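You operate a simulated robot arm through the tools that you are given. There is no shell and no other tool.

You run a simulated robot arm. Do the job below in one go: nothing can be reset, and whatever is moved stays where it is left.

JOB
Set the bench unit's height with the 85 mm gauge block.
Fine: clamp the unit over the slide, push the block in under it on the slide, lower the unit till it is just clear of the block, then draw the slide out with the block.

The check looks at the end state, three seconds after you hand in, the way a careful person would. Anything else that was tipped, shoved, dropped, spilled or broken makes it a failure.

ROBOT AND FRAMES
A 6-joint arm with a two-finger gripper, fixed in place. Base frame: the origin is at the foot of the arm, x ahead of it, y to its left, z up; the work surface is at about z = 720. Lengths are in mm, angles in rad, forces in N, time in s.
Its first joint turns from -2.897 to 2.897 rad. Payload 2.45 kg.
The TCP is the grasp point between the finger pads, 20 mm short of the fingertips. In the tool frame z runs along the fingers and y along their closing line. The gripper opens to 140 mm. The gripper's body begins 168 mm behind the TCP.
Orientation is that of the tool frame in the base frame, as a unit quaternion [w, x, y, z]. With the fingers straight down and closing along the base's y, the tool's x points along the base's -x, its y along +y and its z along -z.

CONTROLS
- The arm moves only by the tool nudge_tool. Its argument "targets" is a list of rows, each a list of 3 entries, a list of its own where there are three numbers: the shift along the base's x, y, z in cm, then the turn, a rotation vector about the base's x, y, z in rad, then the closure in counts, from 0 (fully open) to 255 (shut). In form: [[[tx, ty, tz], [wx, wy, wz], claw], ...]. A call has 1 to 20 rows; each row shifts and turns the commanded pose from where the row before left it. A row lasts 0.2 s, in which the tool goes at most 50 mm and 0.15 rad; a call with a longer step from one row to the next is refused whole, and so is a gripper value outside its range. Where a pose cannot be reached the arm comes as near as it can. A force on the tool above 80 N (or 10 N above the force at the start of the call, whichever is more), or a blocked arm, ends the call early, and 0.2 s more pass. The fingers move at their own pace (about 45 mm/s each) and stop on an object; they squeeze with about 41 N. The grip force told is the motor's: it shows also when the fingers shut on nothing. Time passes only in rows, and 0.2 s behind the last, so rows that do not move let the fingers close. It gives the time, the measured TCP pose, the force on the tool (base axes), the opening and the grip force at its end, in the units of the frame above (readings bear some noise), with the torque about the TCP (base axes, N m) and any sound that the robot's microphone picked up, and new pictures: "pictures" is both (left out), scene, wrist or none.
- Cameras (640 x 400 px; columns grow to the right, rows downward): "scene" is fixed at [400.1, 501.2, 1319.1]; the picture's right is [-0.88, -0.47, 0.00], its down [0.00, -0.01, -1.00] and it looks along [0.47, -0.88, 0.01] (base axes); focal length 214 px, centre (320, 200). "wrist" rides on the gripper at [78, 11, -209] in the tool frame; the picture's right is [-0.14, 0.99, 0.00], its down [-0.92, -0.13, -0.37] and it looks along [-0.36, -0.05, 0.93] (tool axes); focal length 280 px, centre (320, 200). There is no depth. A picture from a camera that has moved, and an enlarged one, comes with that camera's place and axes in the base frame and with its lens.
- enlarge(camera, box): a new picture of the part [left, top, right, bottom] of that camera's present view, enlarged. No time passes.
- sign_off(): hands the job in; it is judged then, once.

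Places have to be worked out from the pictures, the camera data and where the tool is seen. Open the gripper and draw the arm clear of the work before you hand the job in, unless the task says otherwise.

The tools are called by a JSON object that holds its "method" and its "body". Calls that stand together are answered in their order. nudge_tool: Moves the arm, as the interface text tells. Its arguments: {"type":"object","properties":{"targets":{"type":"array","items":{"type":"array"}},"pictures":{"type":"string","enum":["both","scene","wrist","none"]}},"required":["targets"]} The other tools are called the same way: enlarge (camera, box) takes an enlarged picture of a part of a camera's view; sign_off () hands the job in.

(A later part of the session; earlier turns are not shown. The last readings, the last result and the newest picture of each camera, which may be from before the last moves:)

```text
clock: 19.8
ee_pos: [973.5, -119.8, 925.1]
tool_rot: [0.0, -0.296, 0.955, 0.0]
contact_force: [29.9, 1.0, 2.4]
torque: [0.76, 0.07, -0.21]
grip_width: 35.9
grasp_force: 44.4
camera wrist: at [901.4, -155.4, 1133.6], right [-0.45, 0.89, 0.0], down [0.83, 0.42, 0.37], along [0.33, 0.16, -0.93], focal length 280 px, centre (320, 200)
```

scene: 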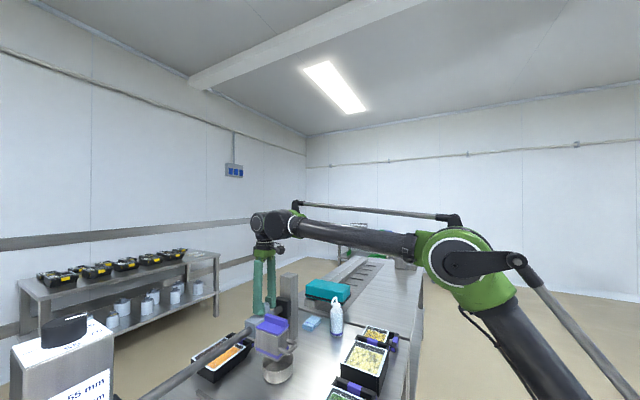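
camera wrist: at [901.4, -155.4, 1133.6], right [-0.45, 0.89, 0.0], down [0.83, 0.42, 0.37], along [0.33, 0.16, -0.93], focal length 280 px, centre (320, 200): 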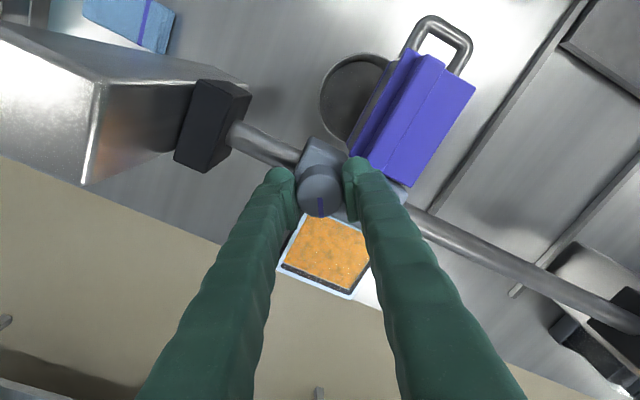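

The knob turned with the fingers at low torque, but there is a 30 N side load from being off-centre. I shift +x 4 mm to relieve it and turn further.

{"method": "nudge_tool", "body": {"targets": [[[0.4, 0, 0], [0, 0, 0.1], 255], [[0, 0, 0], [0, 0, 0.1], 255], [[0, 0, 0], [0, 0, 0.1], 255], [[0, 0, 0], [0, 0, 0.1], 255], [[0, 0, 0], [0, 0, 0.1], 255], [[0, 0, 0], [0, 0, 0.1], 255]]}}

```text
clock: 21.2
ee_pos: [971.1, -119.0, 928.2]
tool_rot: [0.0, -0.565, 0.825, 0.0]
contact_force: [-28.0, 4.7, -0.6]
torque: [0.48, 0.89, -0.33]
grip_width: 36.2
grasp_force: 45.0
camera wrist: at [934.1, -189.3, 1136.3], right [-0.87, 0.49, 0.0], down [0.45, 0.81, 0.37], along [0.18, 0.32, -0.93], focal length 280 px, centre (320, 200)
```

scene: 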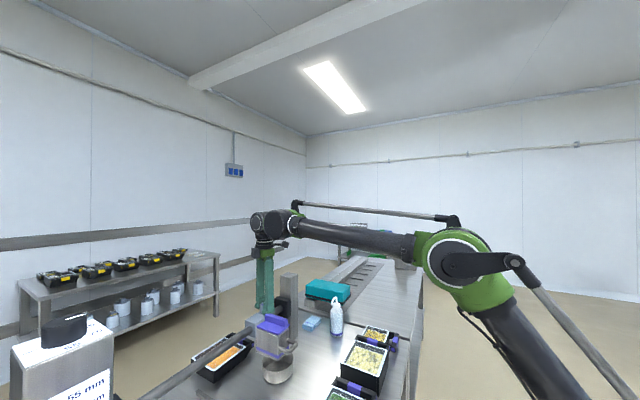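
wrist: 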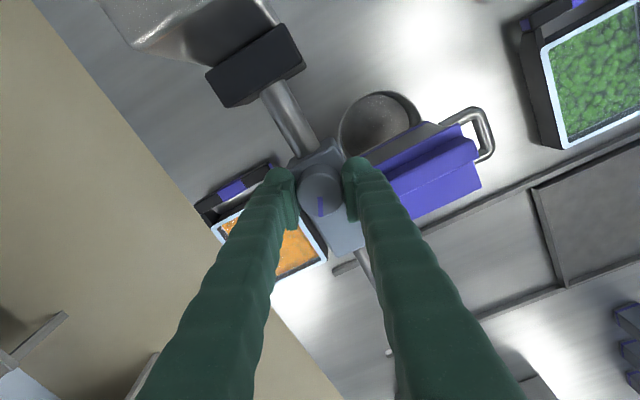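

Turned about 1.2 rad with only small torque. I relieve the side load and try a gentle +y shift while holding the knob, to see if the carriage now slides.

{"method": "nudge_tool", "body": {"targets": [[[-0.3, 0, 0], [0, 0, 0], 255], [[0, 0.5, 0], [0, 0, 0], 255], [[0, 0.5, 0], [0, 0, 0], 255], [[0, 0.5, 0], [0, 0, 0], 255]]}}

```text
clock: 22.2
ee_pos: [974.6, -98.1, 924.9]
tool_rot: [0.001, -0.567, 0.824, 0.001]
contact_force: [28.5, 1.1, -1.7]
torque: [1.15, -0.3, 0.19]
grip_width: 36.1
grasp_force: 45.1
camera wrist: at [935.5, -167.6, 1133.3], right [-0.88, 0.48, 0.0], down [0.45, 0.81, 0.37], along [0.18, 0.33, -0.93], focal length 280 px, centre (320, 200)
```

scene: 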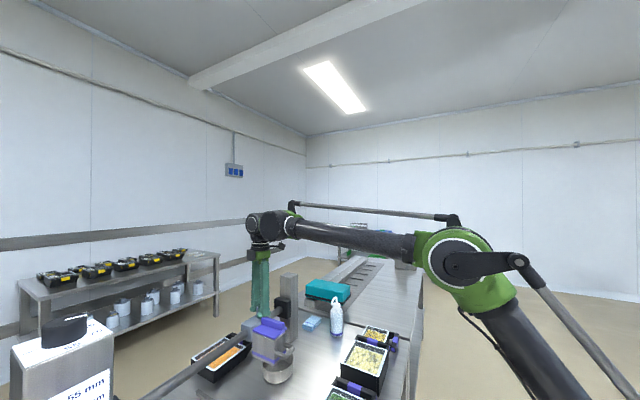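
wrist: 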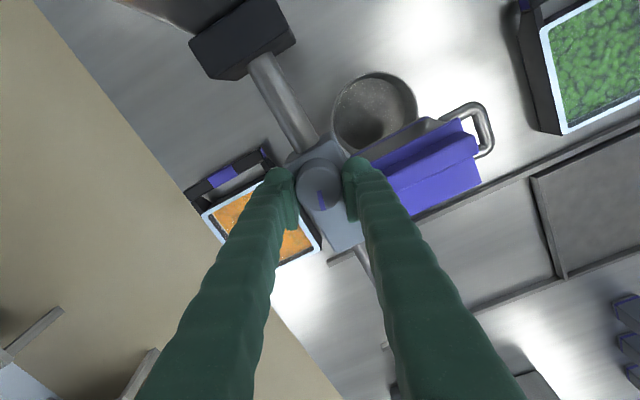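

The unit slid about 20 mm with the knob, so it is free now. I carry it along the bar in +y with the knob held, easing the x load, and pause partway.

{"method": "nudge_tool", "body": {"targets": [[[0.2, 0.5, 0], [0, 0, 0], 255], [[0, 1.5, 0], [0, 0, 0], 255], [[0, 1.5, 0], [0, 0, 0], 255], [[0, 1.5, 0], [0, 0, 0], 255], [[0, 1.5, 0], [0, 0, 0], 255], [[0, 1.5, 0], [0, 0, 0], 255], [[0, 1.5, 0], [0, 0, 0], 255]]}}

```text
clock: 23.8
ee_pos: [973.6, -10.1, 926.6]
tool_rot: [-0.001, -0.564, 0.825, 0.0]
contact_force: [16.5, 0.1, 2.6]
torque: [-0.16, -0.09, 0.09]
grip_width: 36.0
grasp_force: 45.0
camera wrist: at [935.6, -79.3, 1135.0], right [-0.87, 0.49, 0.0], down [0.45, 0.81, 0.37], along [0.18, 0.32, -0.93], focal length 280 px, centre (320, 200)
```

scene: 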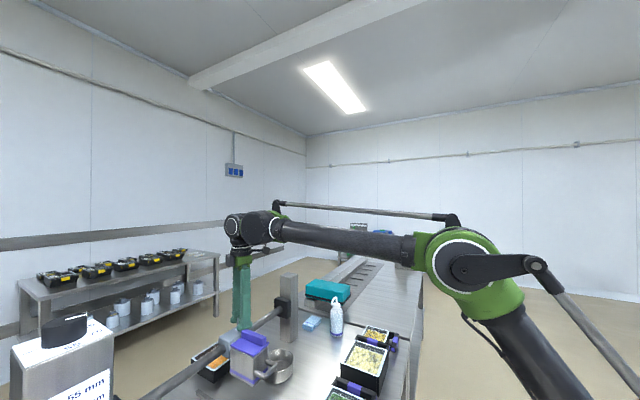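
wrist: 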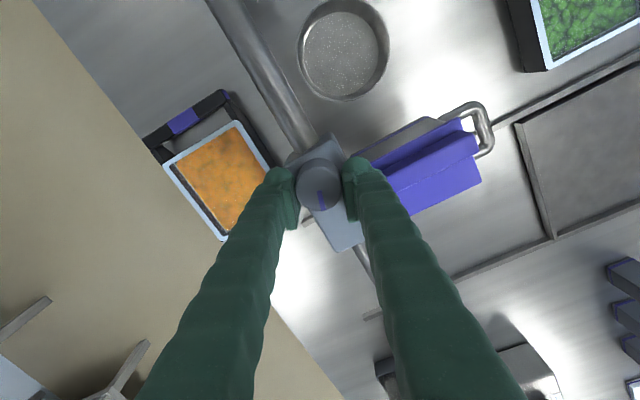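

Sliding goes smoothly with the pot and trays untouched. I continue until the knob is at y of about 156, which puts the head centre near the slide centre (y 200).

{"method": "nudge_tool", "body": {"targets": [[[-0.1, 1.5, 0], [0, 0, 0], 255], [[0, 1.5, 0], [0, 0, 0], 255], [[0, 1.5, 0], [0, 0, 0], 255], [[0, 1.5, 0], [0, 0, 0], 255], [[0, 1.5, 0], [0, 0, 0], 255], [[0, 1.5, 0], [0, 0, 0], 255], [[0, 1.5, 0], [0, 0, 0], 255], [[0, 1.5, 0], [0, 0, 0], 255], [[0, 1.5, 0], [0, 0, 0], 255], [[0, 1.5, 0], [0, 0, 0], 255], [[0, 1.5, 0], [0, 0, 0], 255]]}}

```text
clock: 26.2
ee_pos: [973.8, 156.7, 925.6]
tool_rot: [0.0, -0.564, 0.825, 0.001]
contact_force: [38.2, 0.3, -5.8]
torque: [-0.02, -0.29, 0.23]
grip_width: 35.8
grasp_force: 44.9
camera wrist: at [935.7, 87.4, 1133.5], right [-0.87, 0.49, 0.0], down [0.45, 0.81, 0.37], along [0.18, 0.32, -0.93], focal length 280 px, centre (320, 200)
```

scene: 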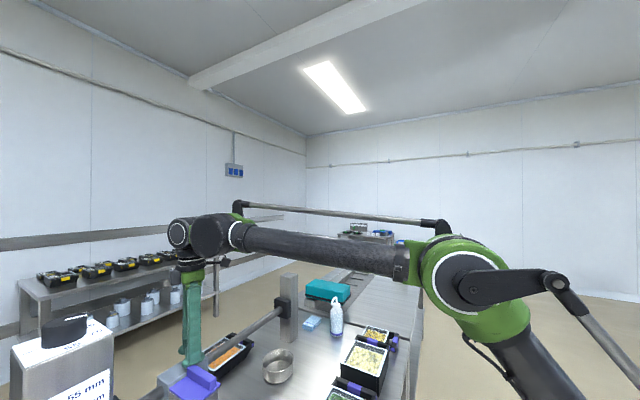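
wrist: 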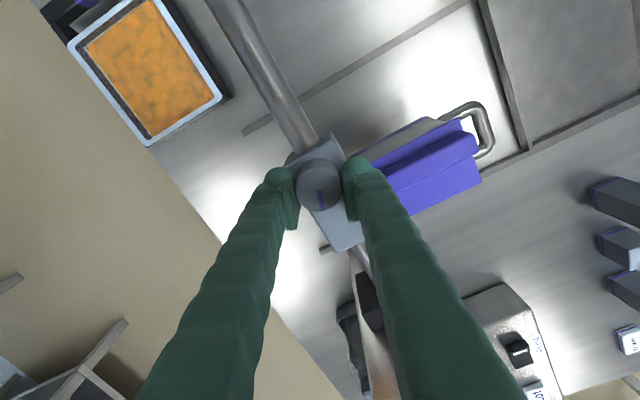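

The head is now centred over the slide (rails at y of about 88 and 303). I tighten the clamp by turning the knob clockwise back to where it was, easing the x load.

{"method": "nudge_tool", "body": {"targets": [[[0.2, 0, 0], [0, 0, -0.1], 255], [[0, 0, 0], [0, 0, -0.1], 255], [[0, 0, 0], [0, 0, -0.1], 255], [[0, 0, 0], [0, 0, -0.1], 255], [[0, 0, 0], [0, 0, -0.1], 255], [[0, 0, 0], [0, 0, -0.1], 255], [[0, 0, 0], [0, 0, -0.1], 255], [[0, 0, 0], [0, 0, -0.1], 255], [[0, 0, 0], [0, 0, -0.1], 255], [[0, 0, 0], [0, 0, -0.1], 255], [[0, 0, 0], [0, 0, -0.1], 255]]}}

```text
clock: 28.6
ee_pos: [975.0, 153.4, 927.2]
tool_rot: [-0.001, -0.049, 0.999, 0.0]
contact_force: [42.0, -29.5, -5.9]
torque: [-0.18, -0.49, 0.17]
grip_width: 35.9
grasp_force: 45.6
camera wrist: at [897.0, 155.9, 1133.9], right [0.04, 1.0, 0.0], down [0.93, -0.04, 0.37], along [0.37, -0.02, -0.93], focal length 280 px, centre (320, 200)
```

scene: 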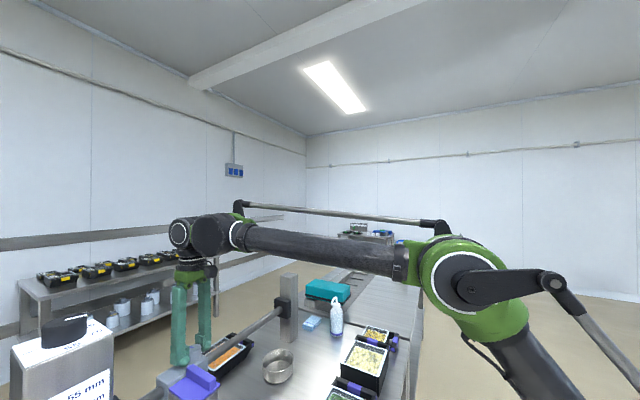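
wrist: 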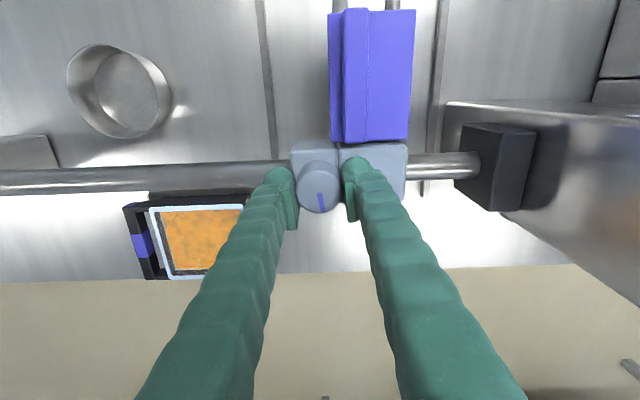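

The mark is nearly back at +x. Side loads have built up, so I relieve them and turn a little further to feel for tightness.

{"method": "nudge_tool", "body": {"targets": [[[0.5, -0.35, 0], [0, 0, 0], 255], [[0, 0, 0], [0, 0, -0.05], 255], [[0, 0, 0], [0, 0, -0.05], 255], [[0, 0, 0], [0, 0, -0.05], 255]], "pictures": "wrist"}}

```text
clock: 29.6
ee_pos: [977.5, 151.7, 927.7]
tool_rot: [-0.001, 0.025, 1.0, 0.0]
contact_force: [-40.6, -15.2, -0.8]
torque: [-0.07, 0.84, 0.07]
grip_width: 35.8
grasp_force: 44.9
camera wrist: at [900.0, 166.3, 1136.8], right [0.19, 0.98, 0.0], down [0.91, -0.17, 0.37], along [0.36, -0.07, -0.93], focal length 280 px, centre (320, 200)
```

wrist: 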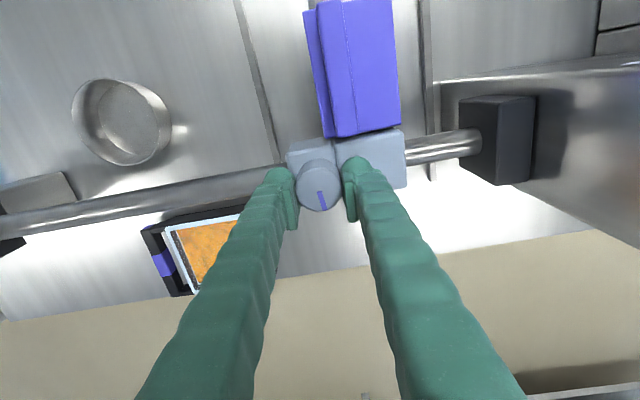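

{"method": "nudge_tool", "body": {"targets": [[[-0.25, -0.15, 0], [0, 0, -0.1], 255], [[0, 0, 0], [0, 0, -0.1], 255], [[0, 0, 0], [0, 0, -0.1], 255], [[0, 0, 0], [0, 0, -0.1], 255]], "pictures": "wrist"}}

```text
clock: 30.6
ee_pos: [976.9, 151.6, 926.7]
tool_rot: [-0.001, 0.224, 0.975, 0.0]
contact_force: [1.2, -3.6, -0.3]
torque: [-0.04, 0.02, 0.68]
grip_width: 35.7
grasp_force: 44.8
camera wrist: at [911.0, 193.4, 1135.0], right [0.56, 0.83, 0.0], down [0.77, -0.52, 0.37], along [0.31, -0.2, -0.93], focal length 280 px, centre (320, 200)
```

wrist: 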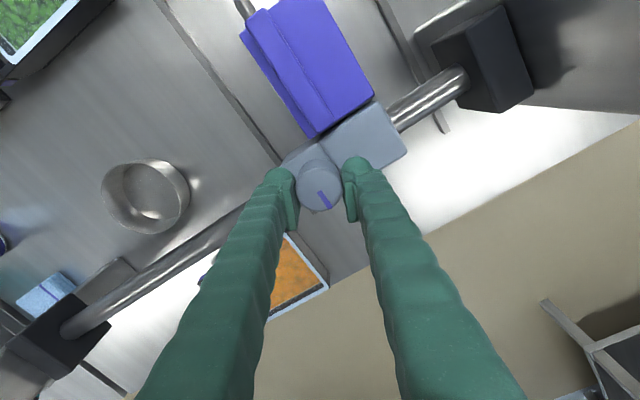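

The fingers slipped around the knob with torque rising to 0.7 N m and the mark stopped at +x, so the clamp is against its tight stop. I test it with a small -y pull.

{"method": "nudge_tool", "body": {"targets": [[[0, -0.3, 0], [0, 0, 0.1], 255], [[0, -0.3, 0], [0, 0, 0], 255]], "pictures": "wrist"}}

```text
clock: 31.2
ee_pos: [977.7, 148.9, 926.1]
tool_rot: [0.0, 0.173, 0.985, 0.0]
contact_force: [12.0, 34.2, 1.2]
torque: [0.35, -0.56, -0.16]
grip_width: 35.8
grasp_force: 44.9
camera wrist: at [906.9, 185.2, 1134.6], right [0.47, 0.88, 0.0], down [0.82, -0.43, 0.37], along [0.33, -0.17, -0.93], focal length 280 px, centre (320, 200)
```

wrist: 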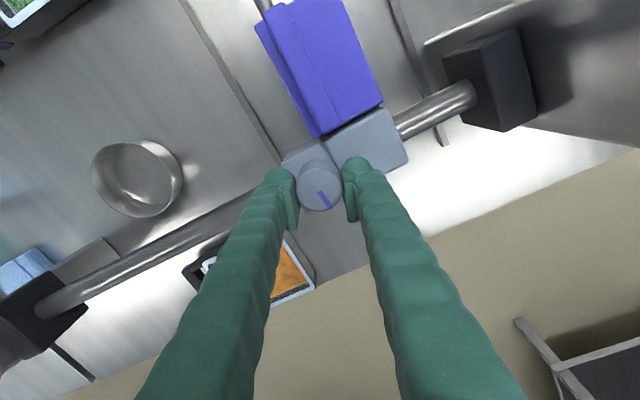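

It resisted with 34 N and hardly moved, so it is clamped. I re-snug the knob, then try raising the bar by lifting through the knob, since the height must be well above 85 before the block goes in.

{"method": "nudge_tool", "body": {"targets": [[[0, 0.4, 0], [0, 0, -0.1], 255], [[0, 0.15, 0], [0, 0, -0.1], 255], [[0, 0, 0], [0, 0, -0.1], 255], [[0, 0, 0.5], [0, 0, 0], 255], [[0, 0, 0.5], [0, 0, 0], 255], [[0, 0, 0.5], [0, 0, 0], 255]]}}

```text
clock: 32.6
ee_pos: [976.5, 148.9, 943.2]
tool_rot: [0.0, 0.32, 0.948, 0.0]
contact_force: [-1.4, -35.9, -1.9]
torque: [-0.62, -0.04, 0.48]
grip_width: 36.2
grasp_force: 45.1
camera wrist: at [921.3, 204.0, 1151.0], right [0.71, 0.7, 0.0], down [0.66, -0.66, 0.37], along [0.26, -0.26, -0.93], focal length 280 px, centre (320, 200)
```

scene: 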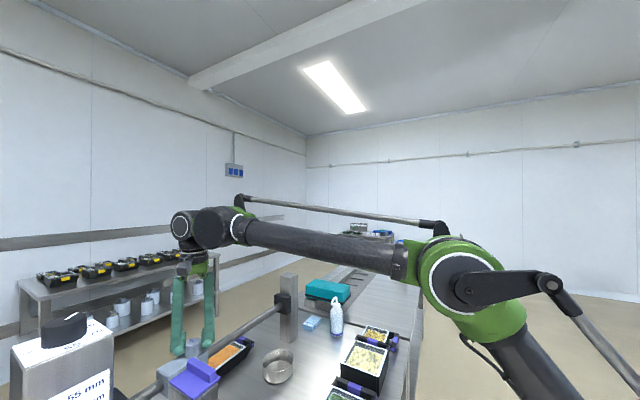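
wrist: 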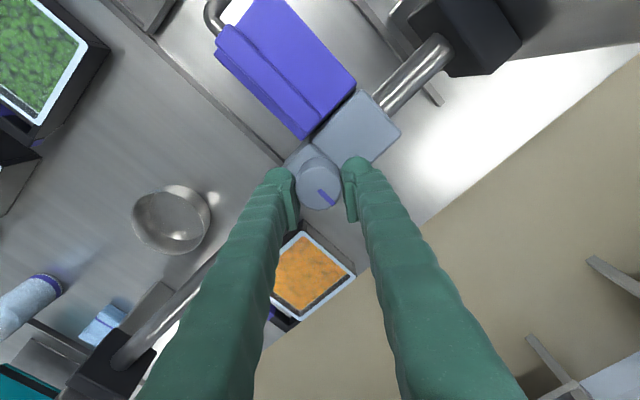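

{"method": "enlarge", "body": {"camera": "scene", "box": [0, 300, 130, 400]}}

{"method": "enlarge", "body": {"camera": "scene", "box": [130, 260, 330, 400]}}

```text
4.00 times, centred on (65, 350) of scene
camera zoom: at [400.1, 501.2, 1319.1], right [-0.88, -0.47, 0.0], down [0.0, -0.01, -1.0], along [0.47, -0.88, 0.01], focal length 858 px, centre (1340, -400)
```

zoom: 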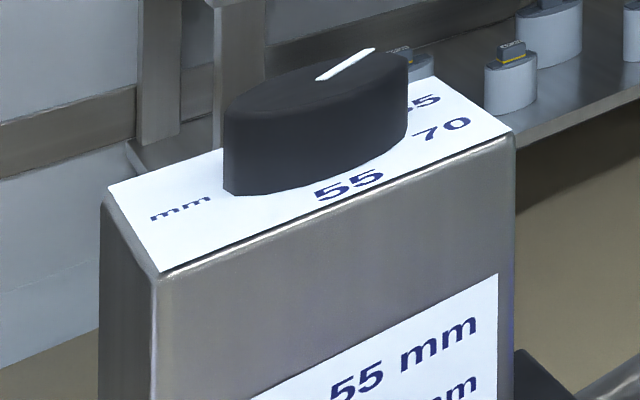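

```text
2.86 times, centred on (230, 330) of scene
camera zoom: at [400.1, 501.2, 1319.1], right [-0.88, -0.47, 0.0], down [0.0, -0.01, -1.0], along [0.47, -0.88, 0.01], focal length 613 px, centre (577, -171)
```

zoom: 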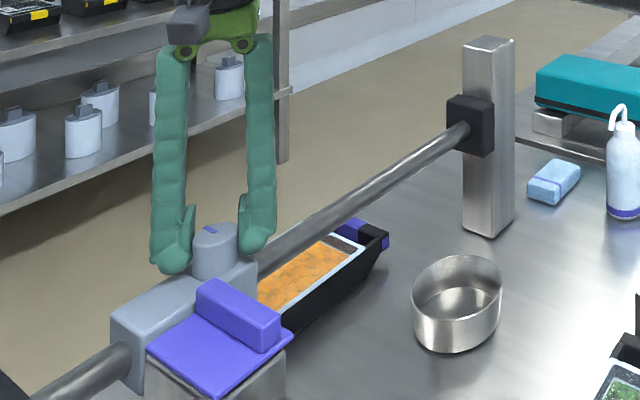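

Lifting through the knob works: the dial now reads just past 85 and the bar holds. I raise 10 mm more, relieve the side load, release and rise clear.

{"method": "nudge_tool", "body": {"targets": [[[0, -0.4, 0.5], [0, 0, 0], 255], [[0, 0, 0.5], [0, 0, 0], 255], [[0, 0, 0], [0, 0, 0], 255], [[0, 0, 0], [0, 0, 0], 170], [[0, 0, 0], [0, 0, 0], 130], [[0, 0, 0], [0, 0, 0], 130], [[0, 0, 2], [0, 0, 0], 130], [[0, 0, 4], [0, 0, 0.1], 130], [[-2, 0, 4], [0, 0, 0.1], 130], [[-4, 0, 2], [0, 0, 0.15], 73], [[-4, 0, 2], [0, 0, 0.15], 73], [[-4, 0, 0], [0, 0, 0.15], 73]]}}

```text
clock: 35.2
ee_pos: [837.8, 145.2, 1092.7]
tool_rot: [0.0, -0.001, 1.0, 0.0]
contact_force: [1.1, -0.4, 0.1]
torque: [0.0, 0.07, 0.0]
grip_width: 100.0
grasp_force: 0.1
camera wrist: at [759.1, 156.0, 1300.9], right [0.14, 0.99, 0.0], down [0.92, -0.13, 0.37], along [0.36, -0.05, -0.93], focal length 280 px, centre (320, 200)
```

scene: 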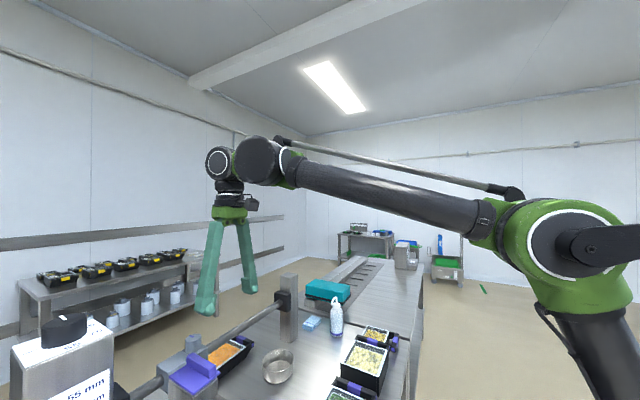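
wrist: 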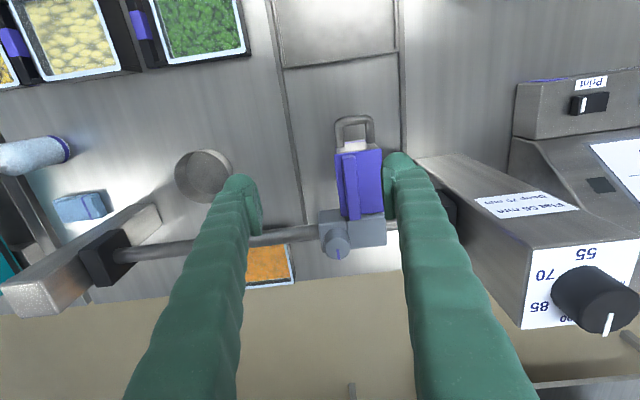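

{"method": "enlarge", "body": {"camera": "wrist", "box": [500, 220, 640, 350]}}

{"method": "enlarge", "body": {"camera": "wrist", "box": [250, 0, 430, 280]}}

{"method": "enlarge", "body": {"camera": "scene", "box": [100, 310, 240, 400]}}

```text
3.08 times, centred on (570, 285) of wrist
camera zoom: at [759.1, 156.0, 1300.9], right [0.14, 0.99, 0.0], down [0.92, -0.13, 0.37], along [0.36, -0.05, -0.93], focal length 863 px, centre (-449, -62)
```

zoom: 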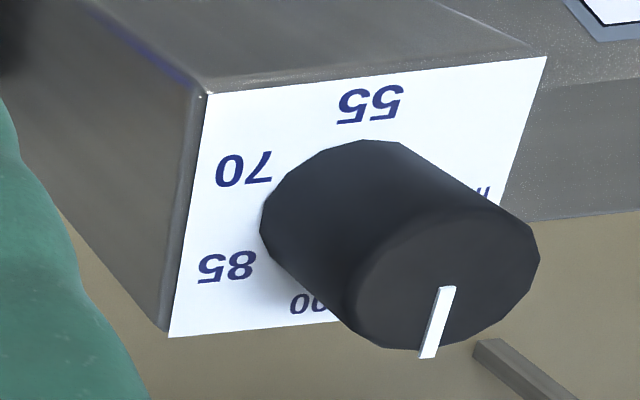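

```text
1.43 times, centred on (340, 140) of wrist
camera zoom: at [759.1, 156.0, 1300.9], right [0.14, 0.99, 0.0], down [0.92, -0.13, 0.37], along [0.36, -0.05, -0.93], focal length 401 px, centre (291, 286)
```

zoom: 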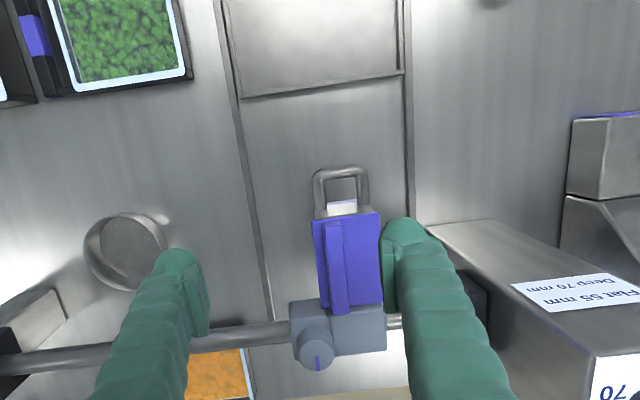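

```text
4.44 times, centred on (170, 355) of scene
camera zoom: at [400.1, 501.2, 1319.1], right [-0.88, -0.47, 0.0], down [0.0, -0.01, -1.0], along [0.47, -0.88, 0.01], focal length 953 px, centre (987, -489)
```

zoom: 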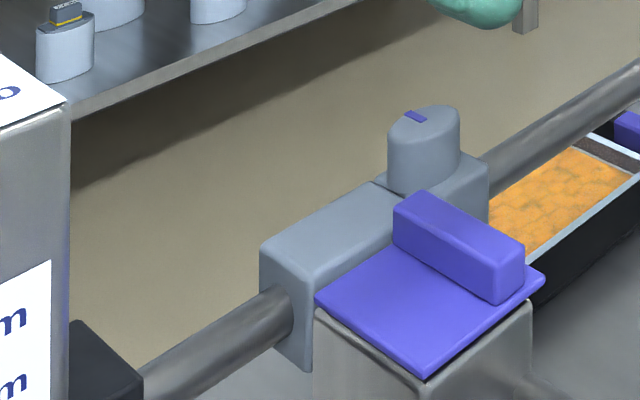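

The dial reads about 100, the unit is clamped and its centre is at y of about 197. Next comes the block, so I move over the 85 mm block and look.

{"method": "nudge_tool", "body": {"targets": [[[-2.7, 3.7, -1.2], [0, 0, 0], 73], [[-2.7, 3.7, -1.2], [0, 0, 0], 73], [[-2.7, 3.7, -1.2], [0, 0, 0], 73], [[-2.7, 3.7, -1.2], [0, 0, 0], 73], [[-2.7, 3.7, -1.2], [0, 0, 0], 73], [[-2.7, 3.7, -1.2], [0, 0, 0], 73], [[-2.7, 3.7, -1.2], [0, 0, 0], 73], [[-2.7, 3.7, -1.2], [0, 0, 0], 73]], "pictures": "wrist"}}

{"method": "enlarge", "body": {"camera": "wrist", "box": [240, 90, 420, 250]}}

{"method": "enlarge", "body": {"camera": "wrist", "box": [0, 0, 240, 300]}}

```text
clock: 37.0
ee_pos: [621.4, 441.3, 994.6]
tool_rot: [0.0, 0.0, 1.0, 0.0]
contact_force: [-0.4, -0.3, 1.5]
torque: [0.05, 0.03, 0.01]
grip_width: 100.0
grasp_force: 0.1
camera wrist: at [542.6, 451.8, 1203.2], right [0.14, 0.99, 0.0], down [0.92, -0.13, 0.37], along [0.36, -0.05, -0.93], focal length 280 px, centre (320, 200)
```

wrist: 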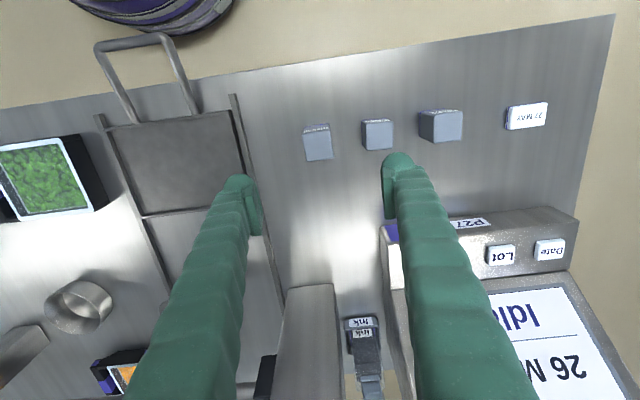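

```text
2.50 times, centred on (330, 170) of wrist
camera zoom: at [542.6, 451.8, 1203.2], right [0.14, 0.99, 0.0], down [0.92, -0.13, 0.37], along [0.36, -0.05, -0.93], focal length 701 px, centre (295, 275)
```

zoom: 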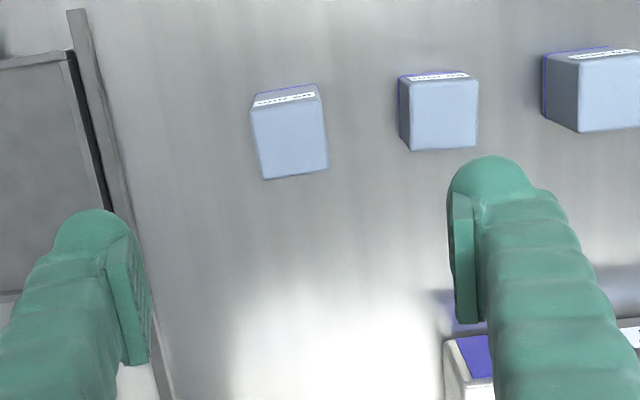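

```text
1.33 times, centred on (120, 150) of wrist
camera zoom: at [542.6, 451.8, 1203.2], right [0.14, 0.99, 0.0], down [0.92, -0.13, 0.37], along [0.36, -0.05, -0.93], focal length 374 px, centre (587, 267)
```

zoom: 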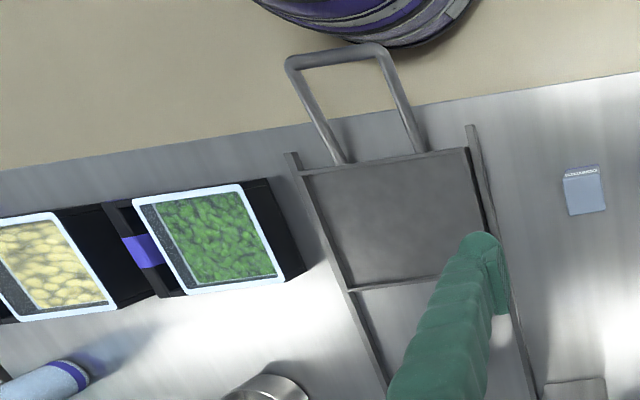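

The 85 mm block is centred at about (614, 440), is 39 mm square and aligned with the axes. The slide handle's crossbar is at about (446, 205, 770). I narrow the fingers to 70 mm to clear the 55 block and descend to just above the 85 block.

{"method": "nudge_tool", "body": {"targets": [[[-0.7, -0.1, -3], [0, 0, 0], 127], [[0, 0, -3.8], [0, 0, 0], 127], [[0, 0, -3.8], [0, 0, 0], 127], [[0, 0, -3.8], [0, 0, 0], 127], [[0, 0, 0], [0, 0, 0], 127]], "pictures": "wrist"}}

{"method": "enlarge", "body": {"camera": "wrist", "box": [220, 80, 420, 220]}}

```text
clock: 38.2
ee_pos: [614.8, 442.7, 853.1]
tool_rot: [-0.001, 0.0, 1.0, 0.001]
contact_force: [-0.9, 0.8, -0.4]
torque: [0.05, 0.0, -0.02]
grip_width: 70.4
grasp_force: 0.0
camera wrist: at [537.1, 453.0, 1061.0], right [0.14, 0.99, 0.0], down [0.92, -0.13, 0.37], along [0.36, -0.05, -0.93], focal length 280 px, centre (320, 200)
```

wrist: 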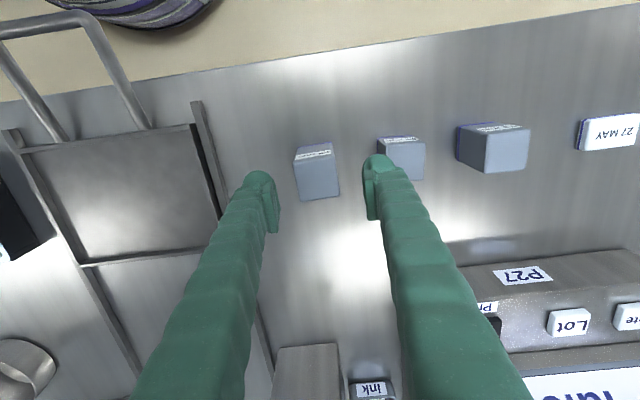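

```text
2.86 times, centred on (320, 150) of wrist
camera zoom: at [537.1, 453.0, 1061.0], right [0.14, 0.99, 0.0], down [0.92, -0.13, 0.37], along [0.36, -0.05, -0.93], focal length 801 px, centre (320, 343)
```

zoom: 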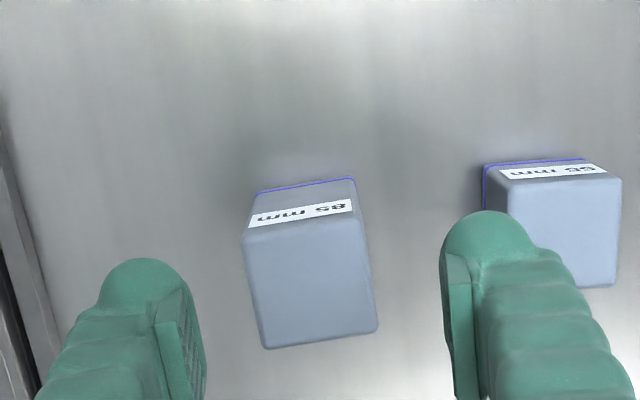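

Alignment confirmed at about (615, 439). I go down to z 776 and close on the block.

{"method": "nudge_tool", "body": {"targets": [[[0.05, -0.3, -2], [0, 0, 0], 127], [[0, 0, -2.9], [0, 0, 0], 127], [[0, 0, -2.8], [0, 0, 0], 127], [[0, 0, 0], [0, 0, 0], 180], [[0, 0, 0], [0, 0, 0], 255], [[0, 0, 0], [0, 0, 0], 255], [[0, 0, 0], [0, 0, 0], 255]], "pictures": "wrist"}}

```text
clock: 39.8
ee_pos: [615.7, 438.8, 774.0]
tool_rot: [0.0, 0.0, 1.0, 0.0]
contact_force: [0.1, -1.1, -0.1]
torque: [0.04, 0.01, -0.01]
grip_width: 40.9
grasp_force: 41.4
camera wrist: at [536.9, 449.4, 982.1], right [0.14, 0.99, 0.0], down [0.92, -0.13, 0.37], along [0.36, -0.05, -0.93], focal length 280 px, centre (320, 200)
```

wrist: 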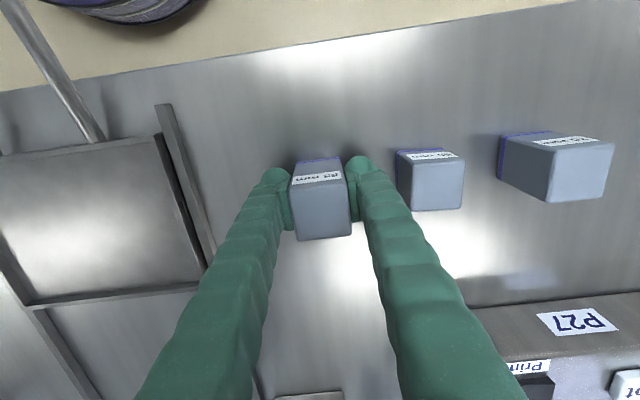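

The block is held at 41 mm. I lift it 80 mm and carry it over the slide plate.

{"method": "nudge_tool", "body": {"targets": [[[0, 0, 2], [0, 0, 0], 255], [[0, 0, 3], [0, 0, 0], 255], [[0, 0, 4], [0, 0, 0], 255], [[0, -4, 0], [0, 0, 0], 255], [[0, -4, 0], [0, 0, 0], 255], [[0, -4, 0], [0, 0, 0], 255], [[0, -4, 0], [0, 0, 0], 255], [[0.4, -4, 0], [0, 0, 0], 255], [[0.4, -4, 0], [0, 0, 0], 255], [[0.3, 0, 0], [0, 0, 0], 255]]}}

{"method": "enlarge", "body": {"camera": "wrist", "box": [150, 0, 500, 220]}}

```text
clock: 42.0
ee_pos: [625.2, 197.9, 864.1]
tool_rot: [0.0, -0.001, 1.0, 0.001]
contact_force: [0.7, 0.2, -2.9]
torque: [-0.02, 0.01, -0.03]
grip_width: 41.0
grasp_force: 41.1
camera wrist: at [547.7, 208.2, 1072.1], right [0.14, 0.99, 0.0], down [0.92, -0.13, 0.37], along [0.36, -0.05, -0.93], focal length 280 px, centre (320, 200)
```

scene: 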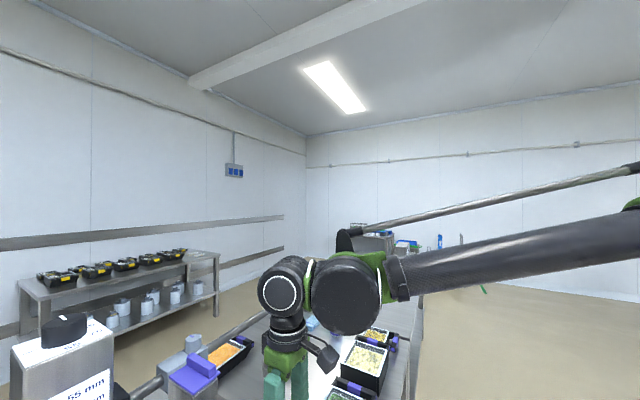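
wrist: 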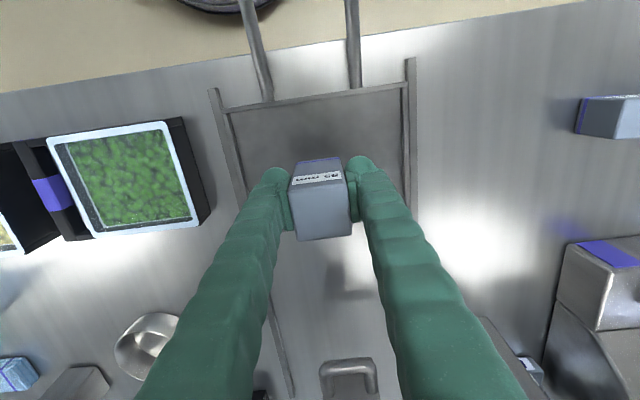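

```text
1.82 times, centred on (325, 110) of wrist
camera zoom: at [547.7, 208.2, 1072.1], right [0.14, 0.99, 0.0], down [0.92, -0.13, 0.37], along [0.36, -0.05, -0.93], focal length 510 px, centre (311, 364)
```

zoom: 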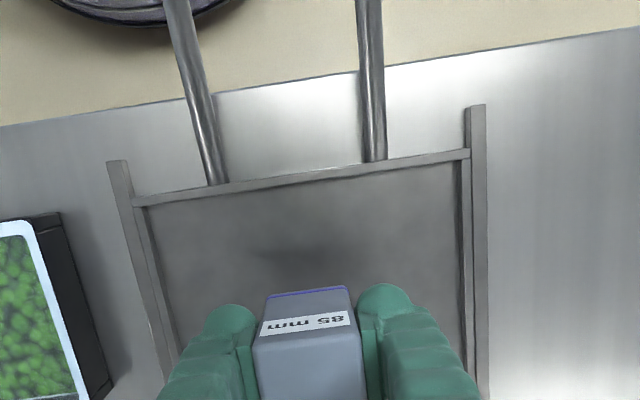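

The plate spans about x 556 to 714, y 94 to 305, with the block over its middle. I lower quickly to about 10 mm above it and then in small steps until I feel contact.

{"method": "nudge_tool", "body": {"targets": [[[0.4, 0, -2], [0, 0, 0], 255], [[0.4, 0, -2], [0, 0, 0], 255], [[0, 0, -2], [0, 0, 0], 255], [[0, 0, -0.8], [0, 0, 0], 255], [[0, 0, -0.4], [0, 0, 0], 255]], "pictures": "wrist"}}

```text
clock: 43.2
ee_pos: [632.1, 198.9, 792.3]
tool_rot: [0.0, 0.0, 1.0, -0.001]
contact_force: [0.0, 0.4, -2.3]
torque: [-0.02, 0.0, 0.0]
grip_width: 41.1
grasp_force: 41.5
camera wrist: at [555.0, 208.6, 1001.0], right [0.14, 0.99, 0.0], down [0.92, -0.13, 0.37], along [0.36, -0.05, -0.93], focal length 280 px, centre (320, 200)
```

wrist: 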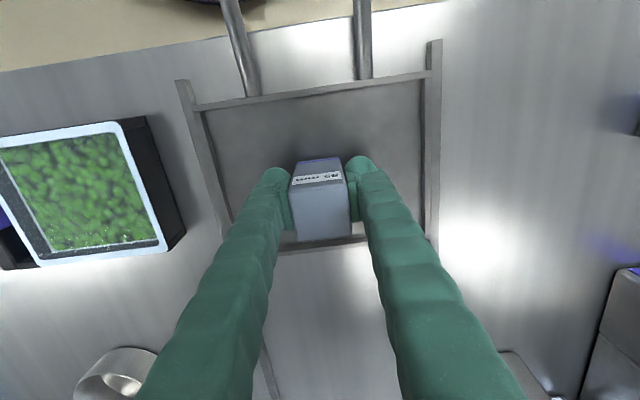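

{"method": "nudge_tool", "body": {"targets": [[[0, 0, -0.3], [0, 0, 0], 255], [[0, 0, -0.3], [0, 0, 0], 255], [[0, 0, -0.2], [0, 0, 0], 255], [[0, 0, -0.2], [0, 0, 0], 255]], "pictures": "none"}}

```text
clock: 44.2
ee_pos: [633.5, 198.2, 784.4]
tool_rot: [0.001, 0.0, 1.0, 0.0]
contact_force: [10.1, 2.2, 46.9]
torque: [0.01, -0.02, 0.03]
grip_width: 41.3
grasp_force: 41.1
```

Contact at TCP z of about 784, so the plate top is about 10 mm above the bench. I relieve the load, open just enough to clear the block and rise.

{"method": "nudge_tool", "body": {"targets": [[[0, 0, 0.2], [0, 0, 0], 255], [[0, 0, 0], [0, 0, 0], 200], [[0, 0, 0], [0, 0, 0], 150], [[0, 0, 0], [0, 0, 0], 127], [[0, 0, 0], [0, 0, 0], 127], [[0, 0, 3], [0, 0, 0], 127], [[0, 0, 4], [0, 0, 0], 127], [[-2, 0, 4.5], [0, 0, 0], 127], [[-4, 0, 2], [0, 0, 0], 127], [[-4, 0, 2], [0, 0, 0], 127]]}}

{"method": "enlarge", "body": {"camera": "wrist", "box": [200, 60, 450, 400]}}

```text
clock: 46.4
ee_pos: [532.9, 195.7, 940.7]
tool_rot: [0.0, 0.001, 1.0, 0.001]
contact_force: [0.7, 0.3, -0.7]
torque: [0.01, 0.04, 0.0]
grip_width: 70.4
grasp_force: 0.0
camera wrist: at [454.6, 207.3, 1148.2], right [0.14, 0.99, 0.0], down [0.92, -0.13, 0.37], along [0.36, -0.05, -0.93], focal length 280 px, centre (320, 200)
```

scene: 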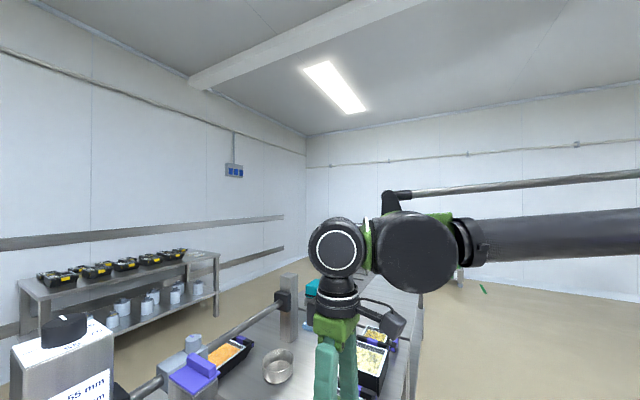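
wrist: 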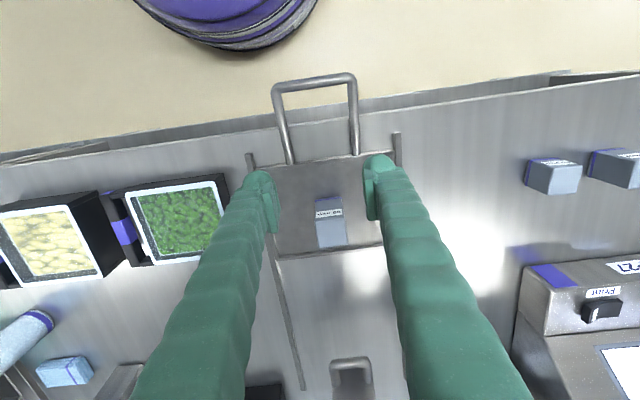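

```text
1.18 times, centred on (325, 230) of wrist
camera zoom: at [454.6, 207.3, 1148.2], right [0.14, 0.99, 0.0], down [0.92, -0.13, 0.37], along [0.36, -0.05, -0.93], focal length 330 px, centre (314, 165)
```

zoom: 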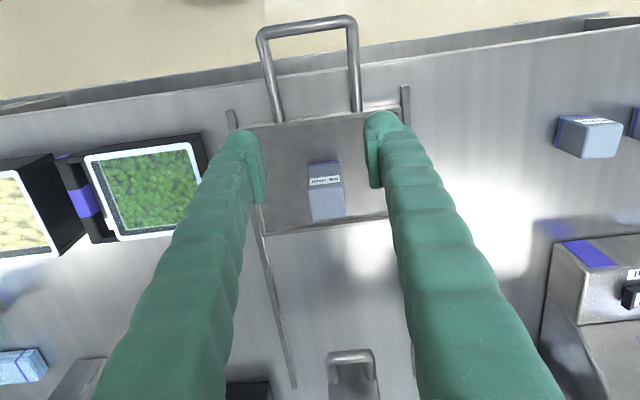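

The block stands on the plate. Now the handle: I turn the tool 90° so the fingers close along x, and come over the crossbar at about (446, 199, 770).

{"method": "nudge_tool", "body": {"targets": [[[-1.5, 0.05, 0], [0, 0, 0.15], 164], [[-1.5, 0.05, 0], [0, 0, 0.15], 164], [[-1.5, 0.05, 0], [0, 0, 0.15], 164], [[-1.5, 0.05, 0], [0, 0, 0.15], 164], [[-1.5, 0.05, 0], [0, 0, 0.15], 164], [[-1.2, 0.05, 0], [0, 0, 0.15], 164], [[0, 0, 0], [0, 0, 0.15], 164], [[0, 0, -2], [0, 0, 0.15], 164], [[0, 0, -2], [0, 0, 0.15], 164], [[0, 0, -2], [0, 0, 0.15], 164], [[0, 0, -2], [0, 0, 0.0708], 164]]}}

```text
clock: 48.8
ee_pos: [445.4, 200.3, 859.5]
tool_rot: [0.0, 0.707, -0.707, 0.0]
contact_force: [0.4, 0.2, -0.6]
torque: [-0.04, 0.03, 0.01]
grip_width: 49.7
grasp_force: 0.0
camera wrist: at [434.8, 122.0, 1068.0], right [-0.99, 0.14, 0.0], down [0.13, 0.92, 0.37], along [0.05, 0.36, -0.93], focal length 280 px, centre (320, 200)
```

scene: 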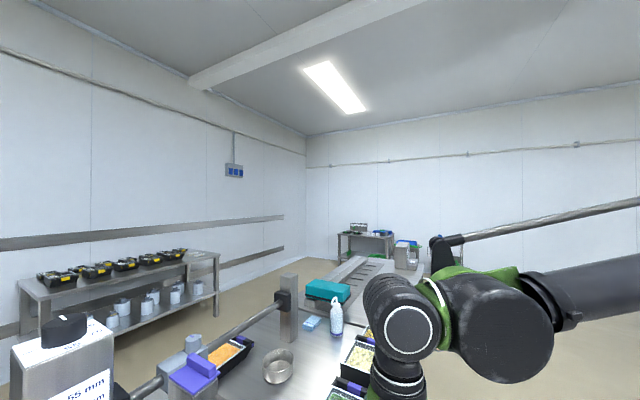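
wrist: 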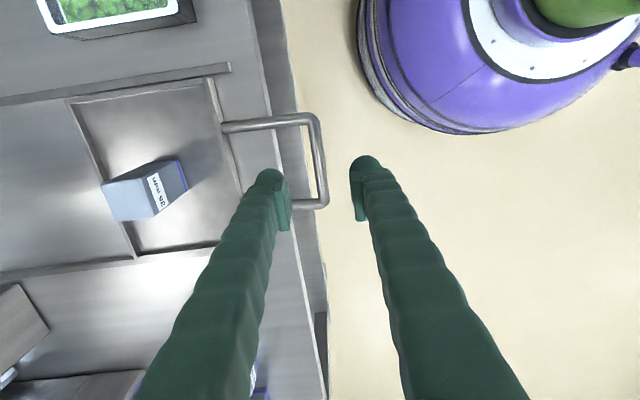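

The crossbar lies between the fingers at x of about 445. I descend to z 772 and close on it.

{"method": "nudge_tool", "body": {"targets": [[[0, -0.3, -3], [0, 0, 0], 164], [[0, 0, -3], [0, 0, 0], 164], [[0, 0, -2.7], [0, 0, 0], 164], [[0, 0, 0], [0, 0, 0], 210], [[0, 0, 0], [0, 0, 0], 255], [[0, 0, 0], [0, 0, 0], 255], [[0, 0, 0], [0, 0, 0], 255]], "pictures": "wrist"}}

```text
clock: 50.4
ee_pos: [447.0, 197.9, 772.3]
tool_rot: [0.0, -0.706, 0.708, -0.001]
contact_force: [13.9, 0.5, -6.9]
torque: [-0.01, -0.17, 0.82]
grip_width: 12.4
grasp_force: 37.9
camera wrist: at [435.6, 119.6, 980.4], right [-0.99, 0.14, 0.0], down [0.13, 0.92, 0.37], along [0.05, 0.36, -0.93], focal length 280 px, centre (320, 200)
```

wrist: 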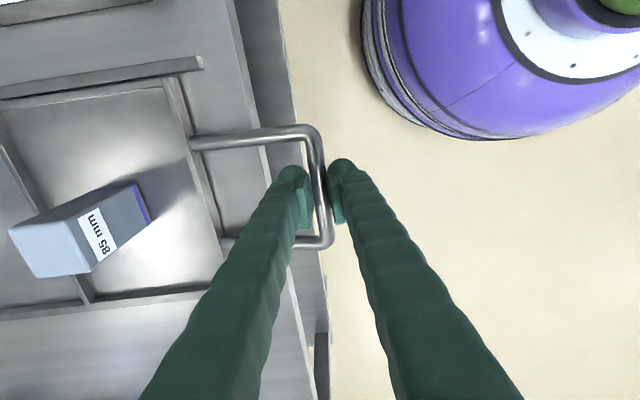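

The crossbar rod is gripped (12.4 mm). I push the slide in slowly along +x, checking partway.

{"method": "nudge_tool", "body": {"targets": [[[0.3, 0, 0], [0, 0, 0], 255], [[0.6, 0, 0], [0, 0, 0], 255], [[1, 0, 0], [0, 0, 0], 255], [[1.2, 0, 0], [0, 0, 0], 255], [[1.2, 0, 0], [0, 0, 0], 255], [[1.2, 0, 0], [0, 0, 0], 255], [[1.2, 0, 0], [0, 0, 0], 255], [[1.2, 0, 0], [0, 0, 0], 255], [[1.2, 0, 0], [0, 0, 0], 255], [[1.2, 0, 0], [0, 0, 0], 255], [[1, 0, 0], [0, 0, 0], 255], [[0.6, 0, 0], [0, 0, 0], 255], [[0.3, 0, 0], [0, 0, 0], 255]]}}

```text
clock: 53.2
ee_pos: [567.7, 197.8, 772.2]
tool_rot: [0.0, -0.706, 0.708, 0.0]
contact_force: [-0.3, -10.0, -11.1]
torque: [-0.1, 0.02, 0.87]
grip_width: 12.4
grasp_force: 39.6
camera wrist: at [556.8, 119.6, 980.7], right [-0.99, 0.14, 0.0], down [0.13, 0.92, 0.37], along [0.05, 0.37, -0.93], focal length 280 px, centre (320, 200)
```

scene: 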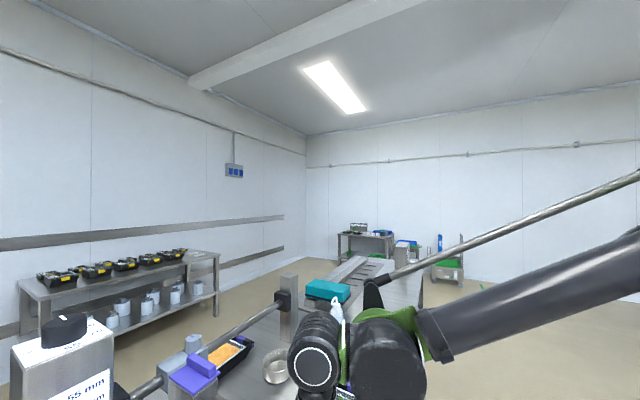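
wrist: 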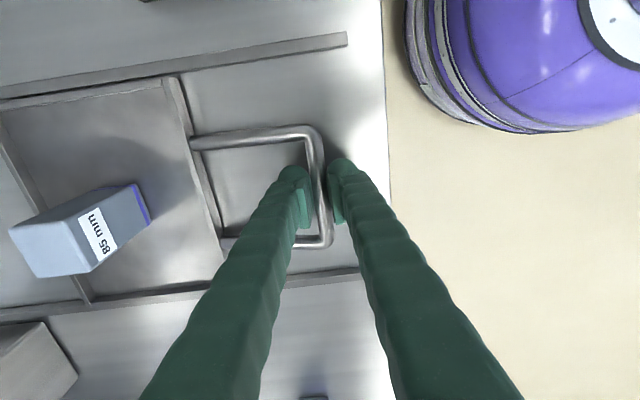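

Smooth so far, with the block standing. I continue the second half in small steps.

{"method": "nudge_tool", "body": {"targets": [[[0.4, 0, 0], [0, 0, 0], 255], [[0.8, 0, 0], [0, 0, 0], 255], [[1, 0, 0], [0, 0, 0], 255], [[1, 0, 0], [0, 0, 0], 255], [[1, 0, 0], [0, 0, 0], 255], [[1, 0, 0], [0, 0, 0], 255], [[1, 0, 0], [0, 0, 0], 255], [[0.8, 0, 0], [0, 0, 0], 255], [[0.4, 0, 0], [0, 0, 0], 255]]}}

{"method": "enlarge", "body": {"camera": "wrist", "box": [0, 50, 250, 400]}}

{"method": "enlarge", "body": {"camera": "scene", "box": [80, 300, 240, 400]}}

```text
clock: 55.2
ee_pos: [642.7, 198.5, 772.8]
tool_rot: [0.0, -0.707, 0.707, 0.0]
contact_force: [0.4, -1.4, -2.6]
torque: [0.03, 0.02, 0.89]
grip_width: 12.3
grasp_force: 39.4
camera wrist: at [631.3, 119.7, 981.0], right [-0.99, 0.14, 0.0], down [0.13, 0.92, 0.37], along [0.05, 0.36, -0.93], focal length 280 px, centre (320, 200)
```

scene: 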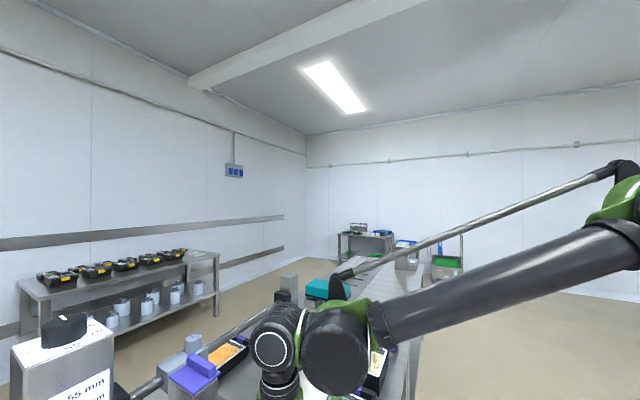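
wrist: 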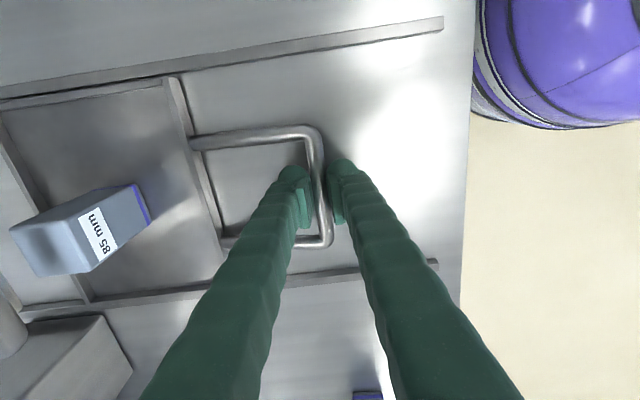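

```text
1.14 times, centred on (125, 225) of wrist
camera zoom: at [631.3, 119.7, 981.0], right [-0.99, 0.14, 0.0], down [0.13, 0.92, 0.37], along [0.05, 0.36, -0.93], focal length 320 px, centre (543, 171)
```

zoom: 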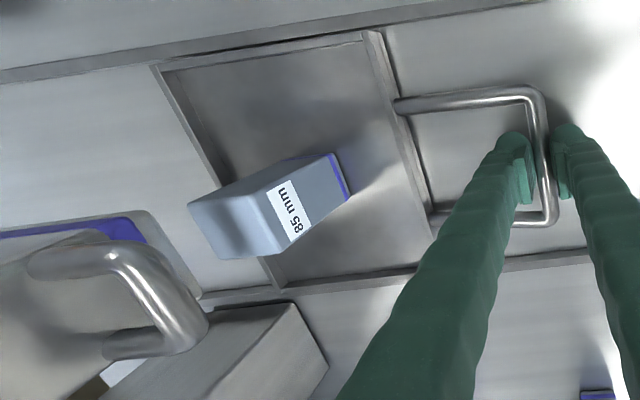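

```text
4.00 times, centred on (160, 350) of scene
camera zoom: at [400.1, 501.2, 1319.1], right [-0.88, -0.47, 0.0], down [0.0, -0.01, -1.0], along [0.47, -0.88, 0.01], focal length 858 px, centre (960, -400)
```

zoom: 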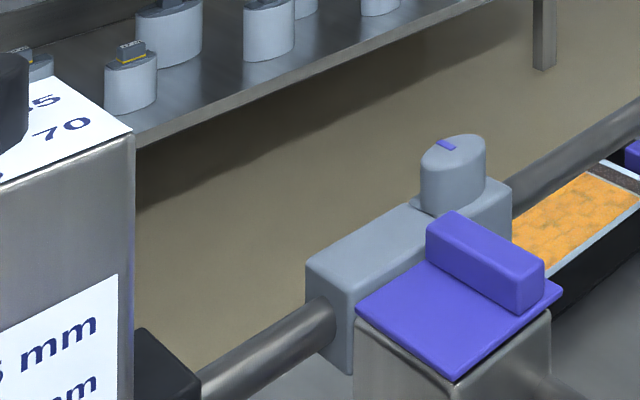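

{"method": "enlarge", "body": {"camera": "wrist", "box": [0, 160, 160, 300]}}

{"method": "enlarge", "body": {"camera": "wrist", "box": [0, 260, 160, 400]}}

```text
2.86 times, centred on (80, 230) of wrist
camera zoom: at [631.3, 119.7, 981.0], right [-0.99, 0.14, 0.0], down [0.13, 0.92, 0.37], along [0.05, 0.36, -0.93], focal length 801 px, centre (1006, 114)
```

zoom: 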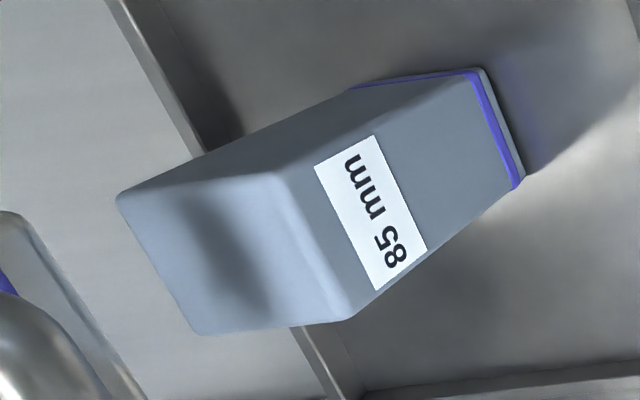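

```text
2.86 times, centred on (80, 330) of wrist
camera zoom: at [631.3, 119.7, 981.0], right [-0.99, 0.14, 0.0], down [0.13, 0.92, 0.37], along [0.05, 0.36, -0.93], focal length 801 px, centre (1006, -171)
```

zoom: 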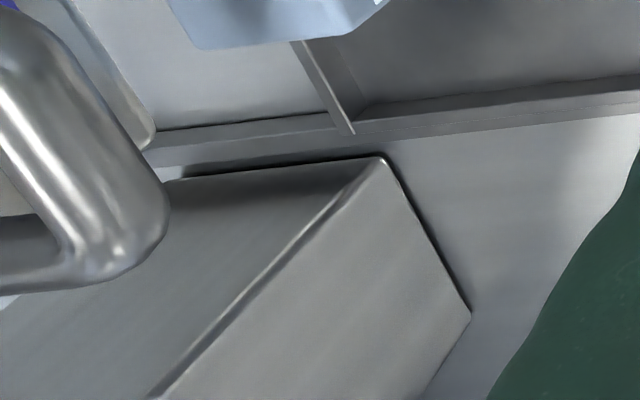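

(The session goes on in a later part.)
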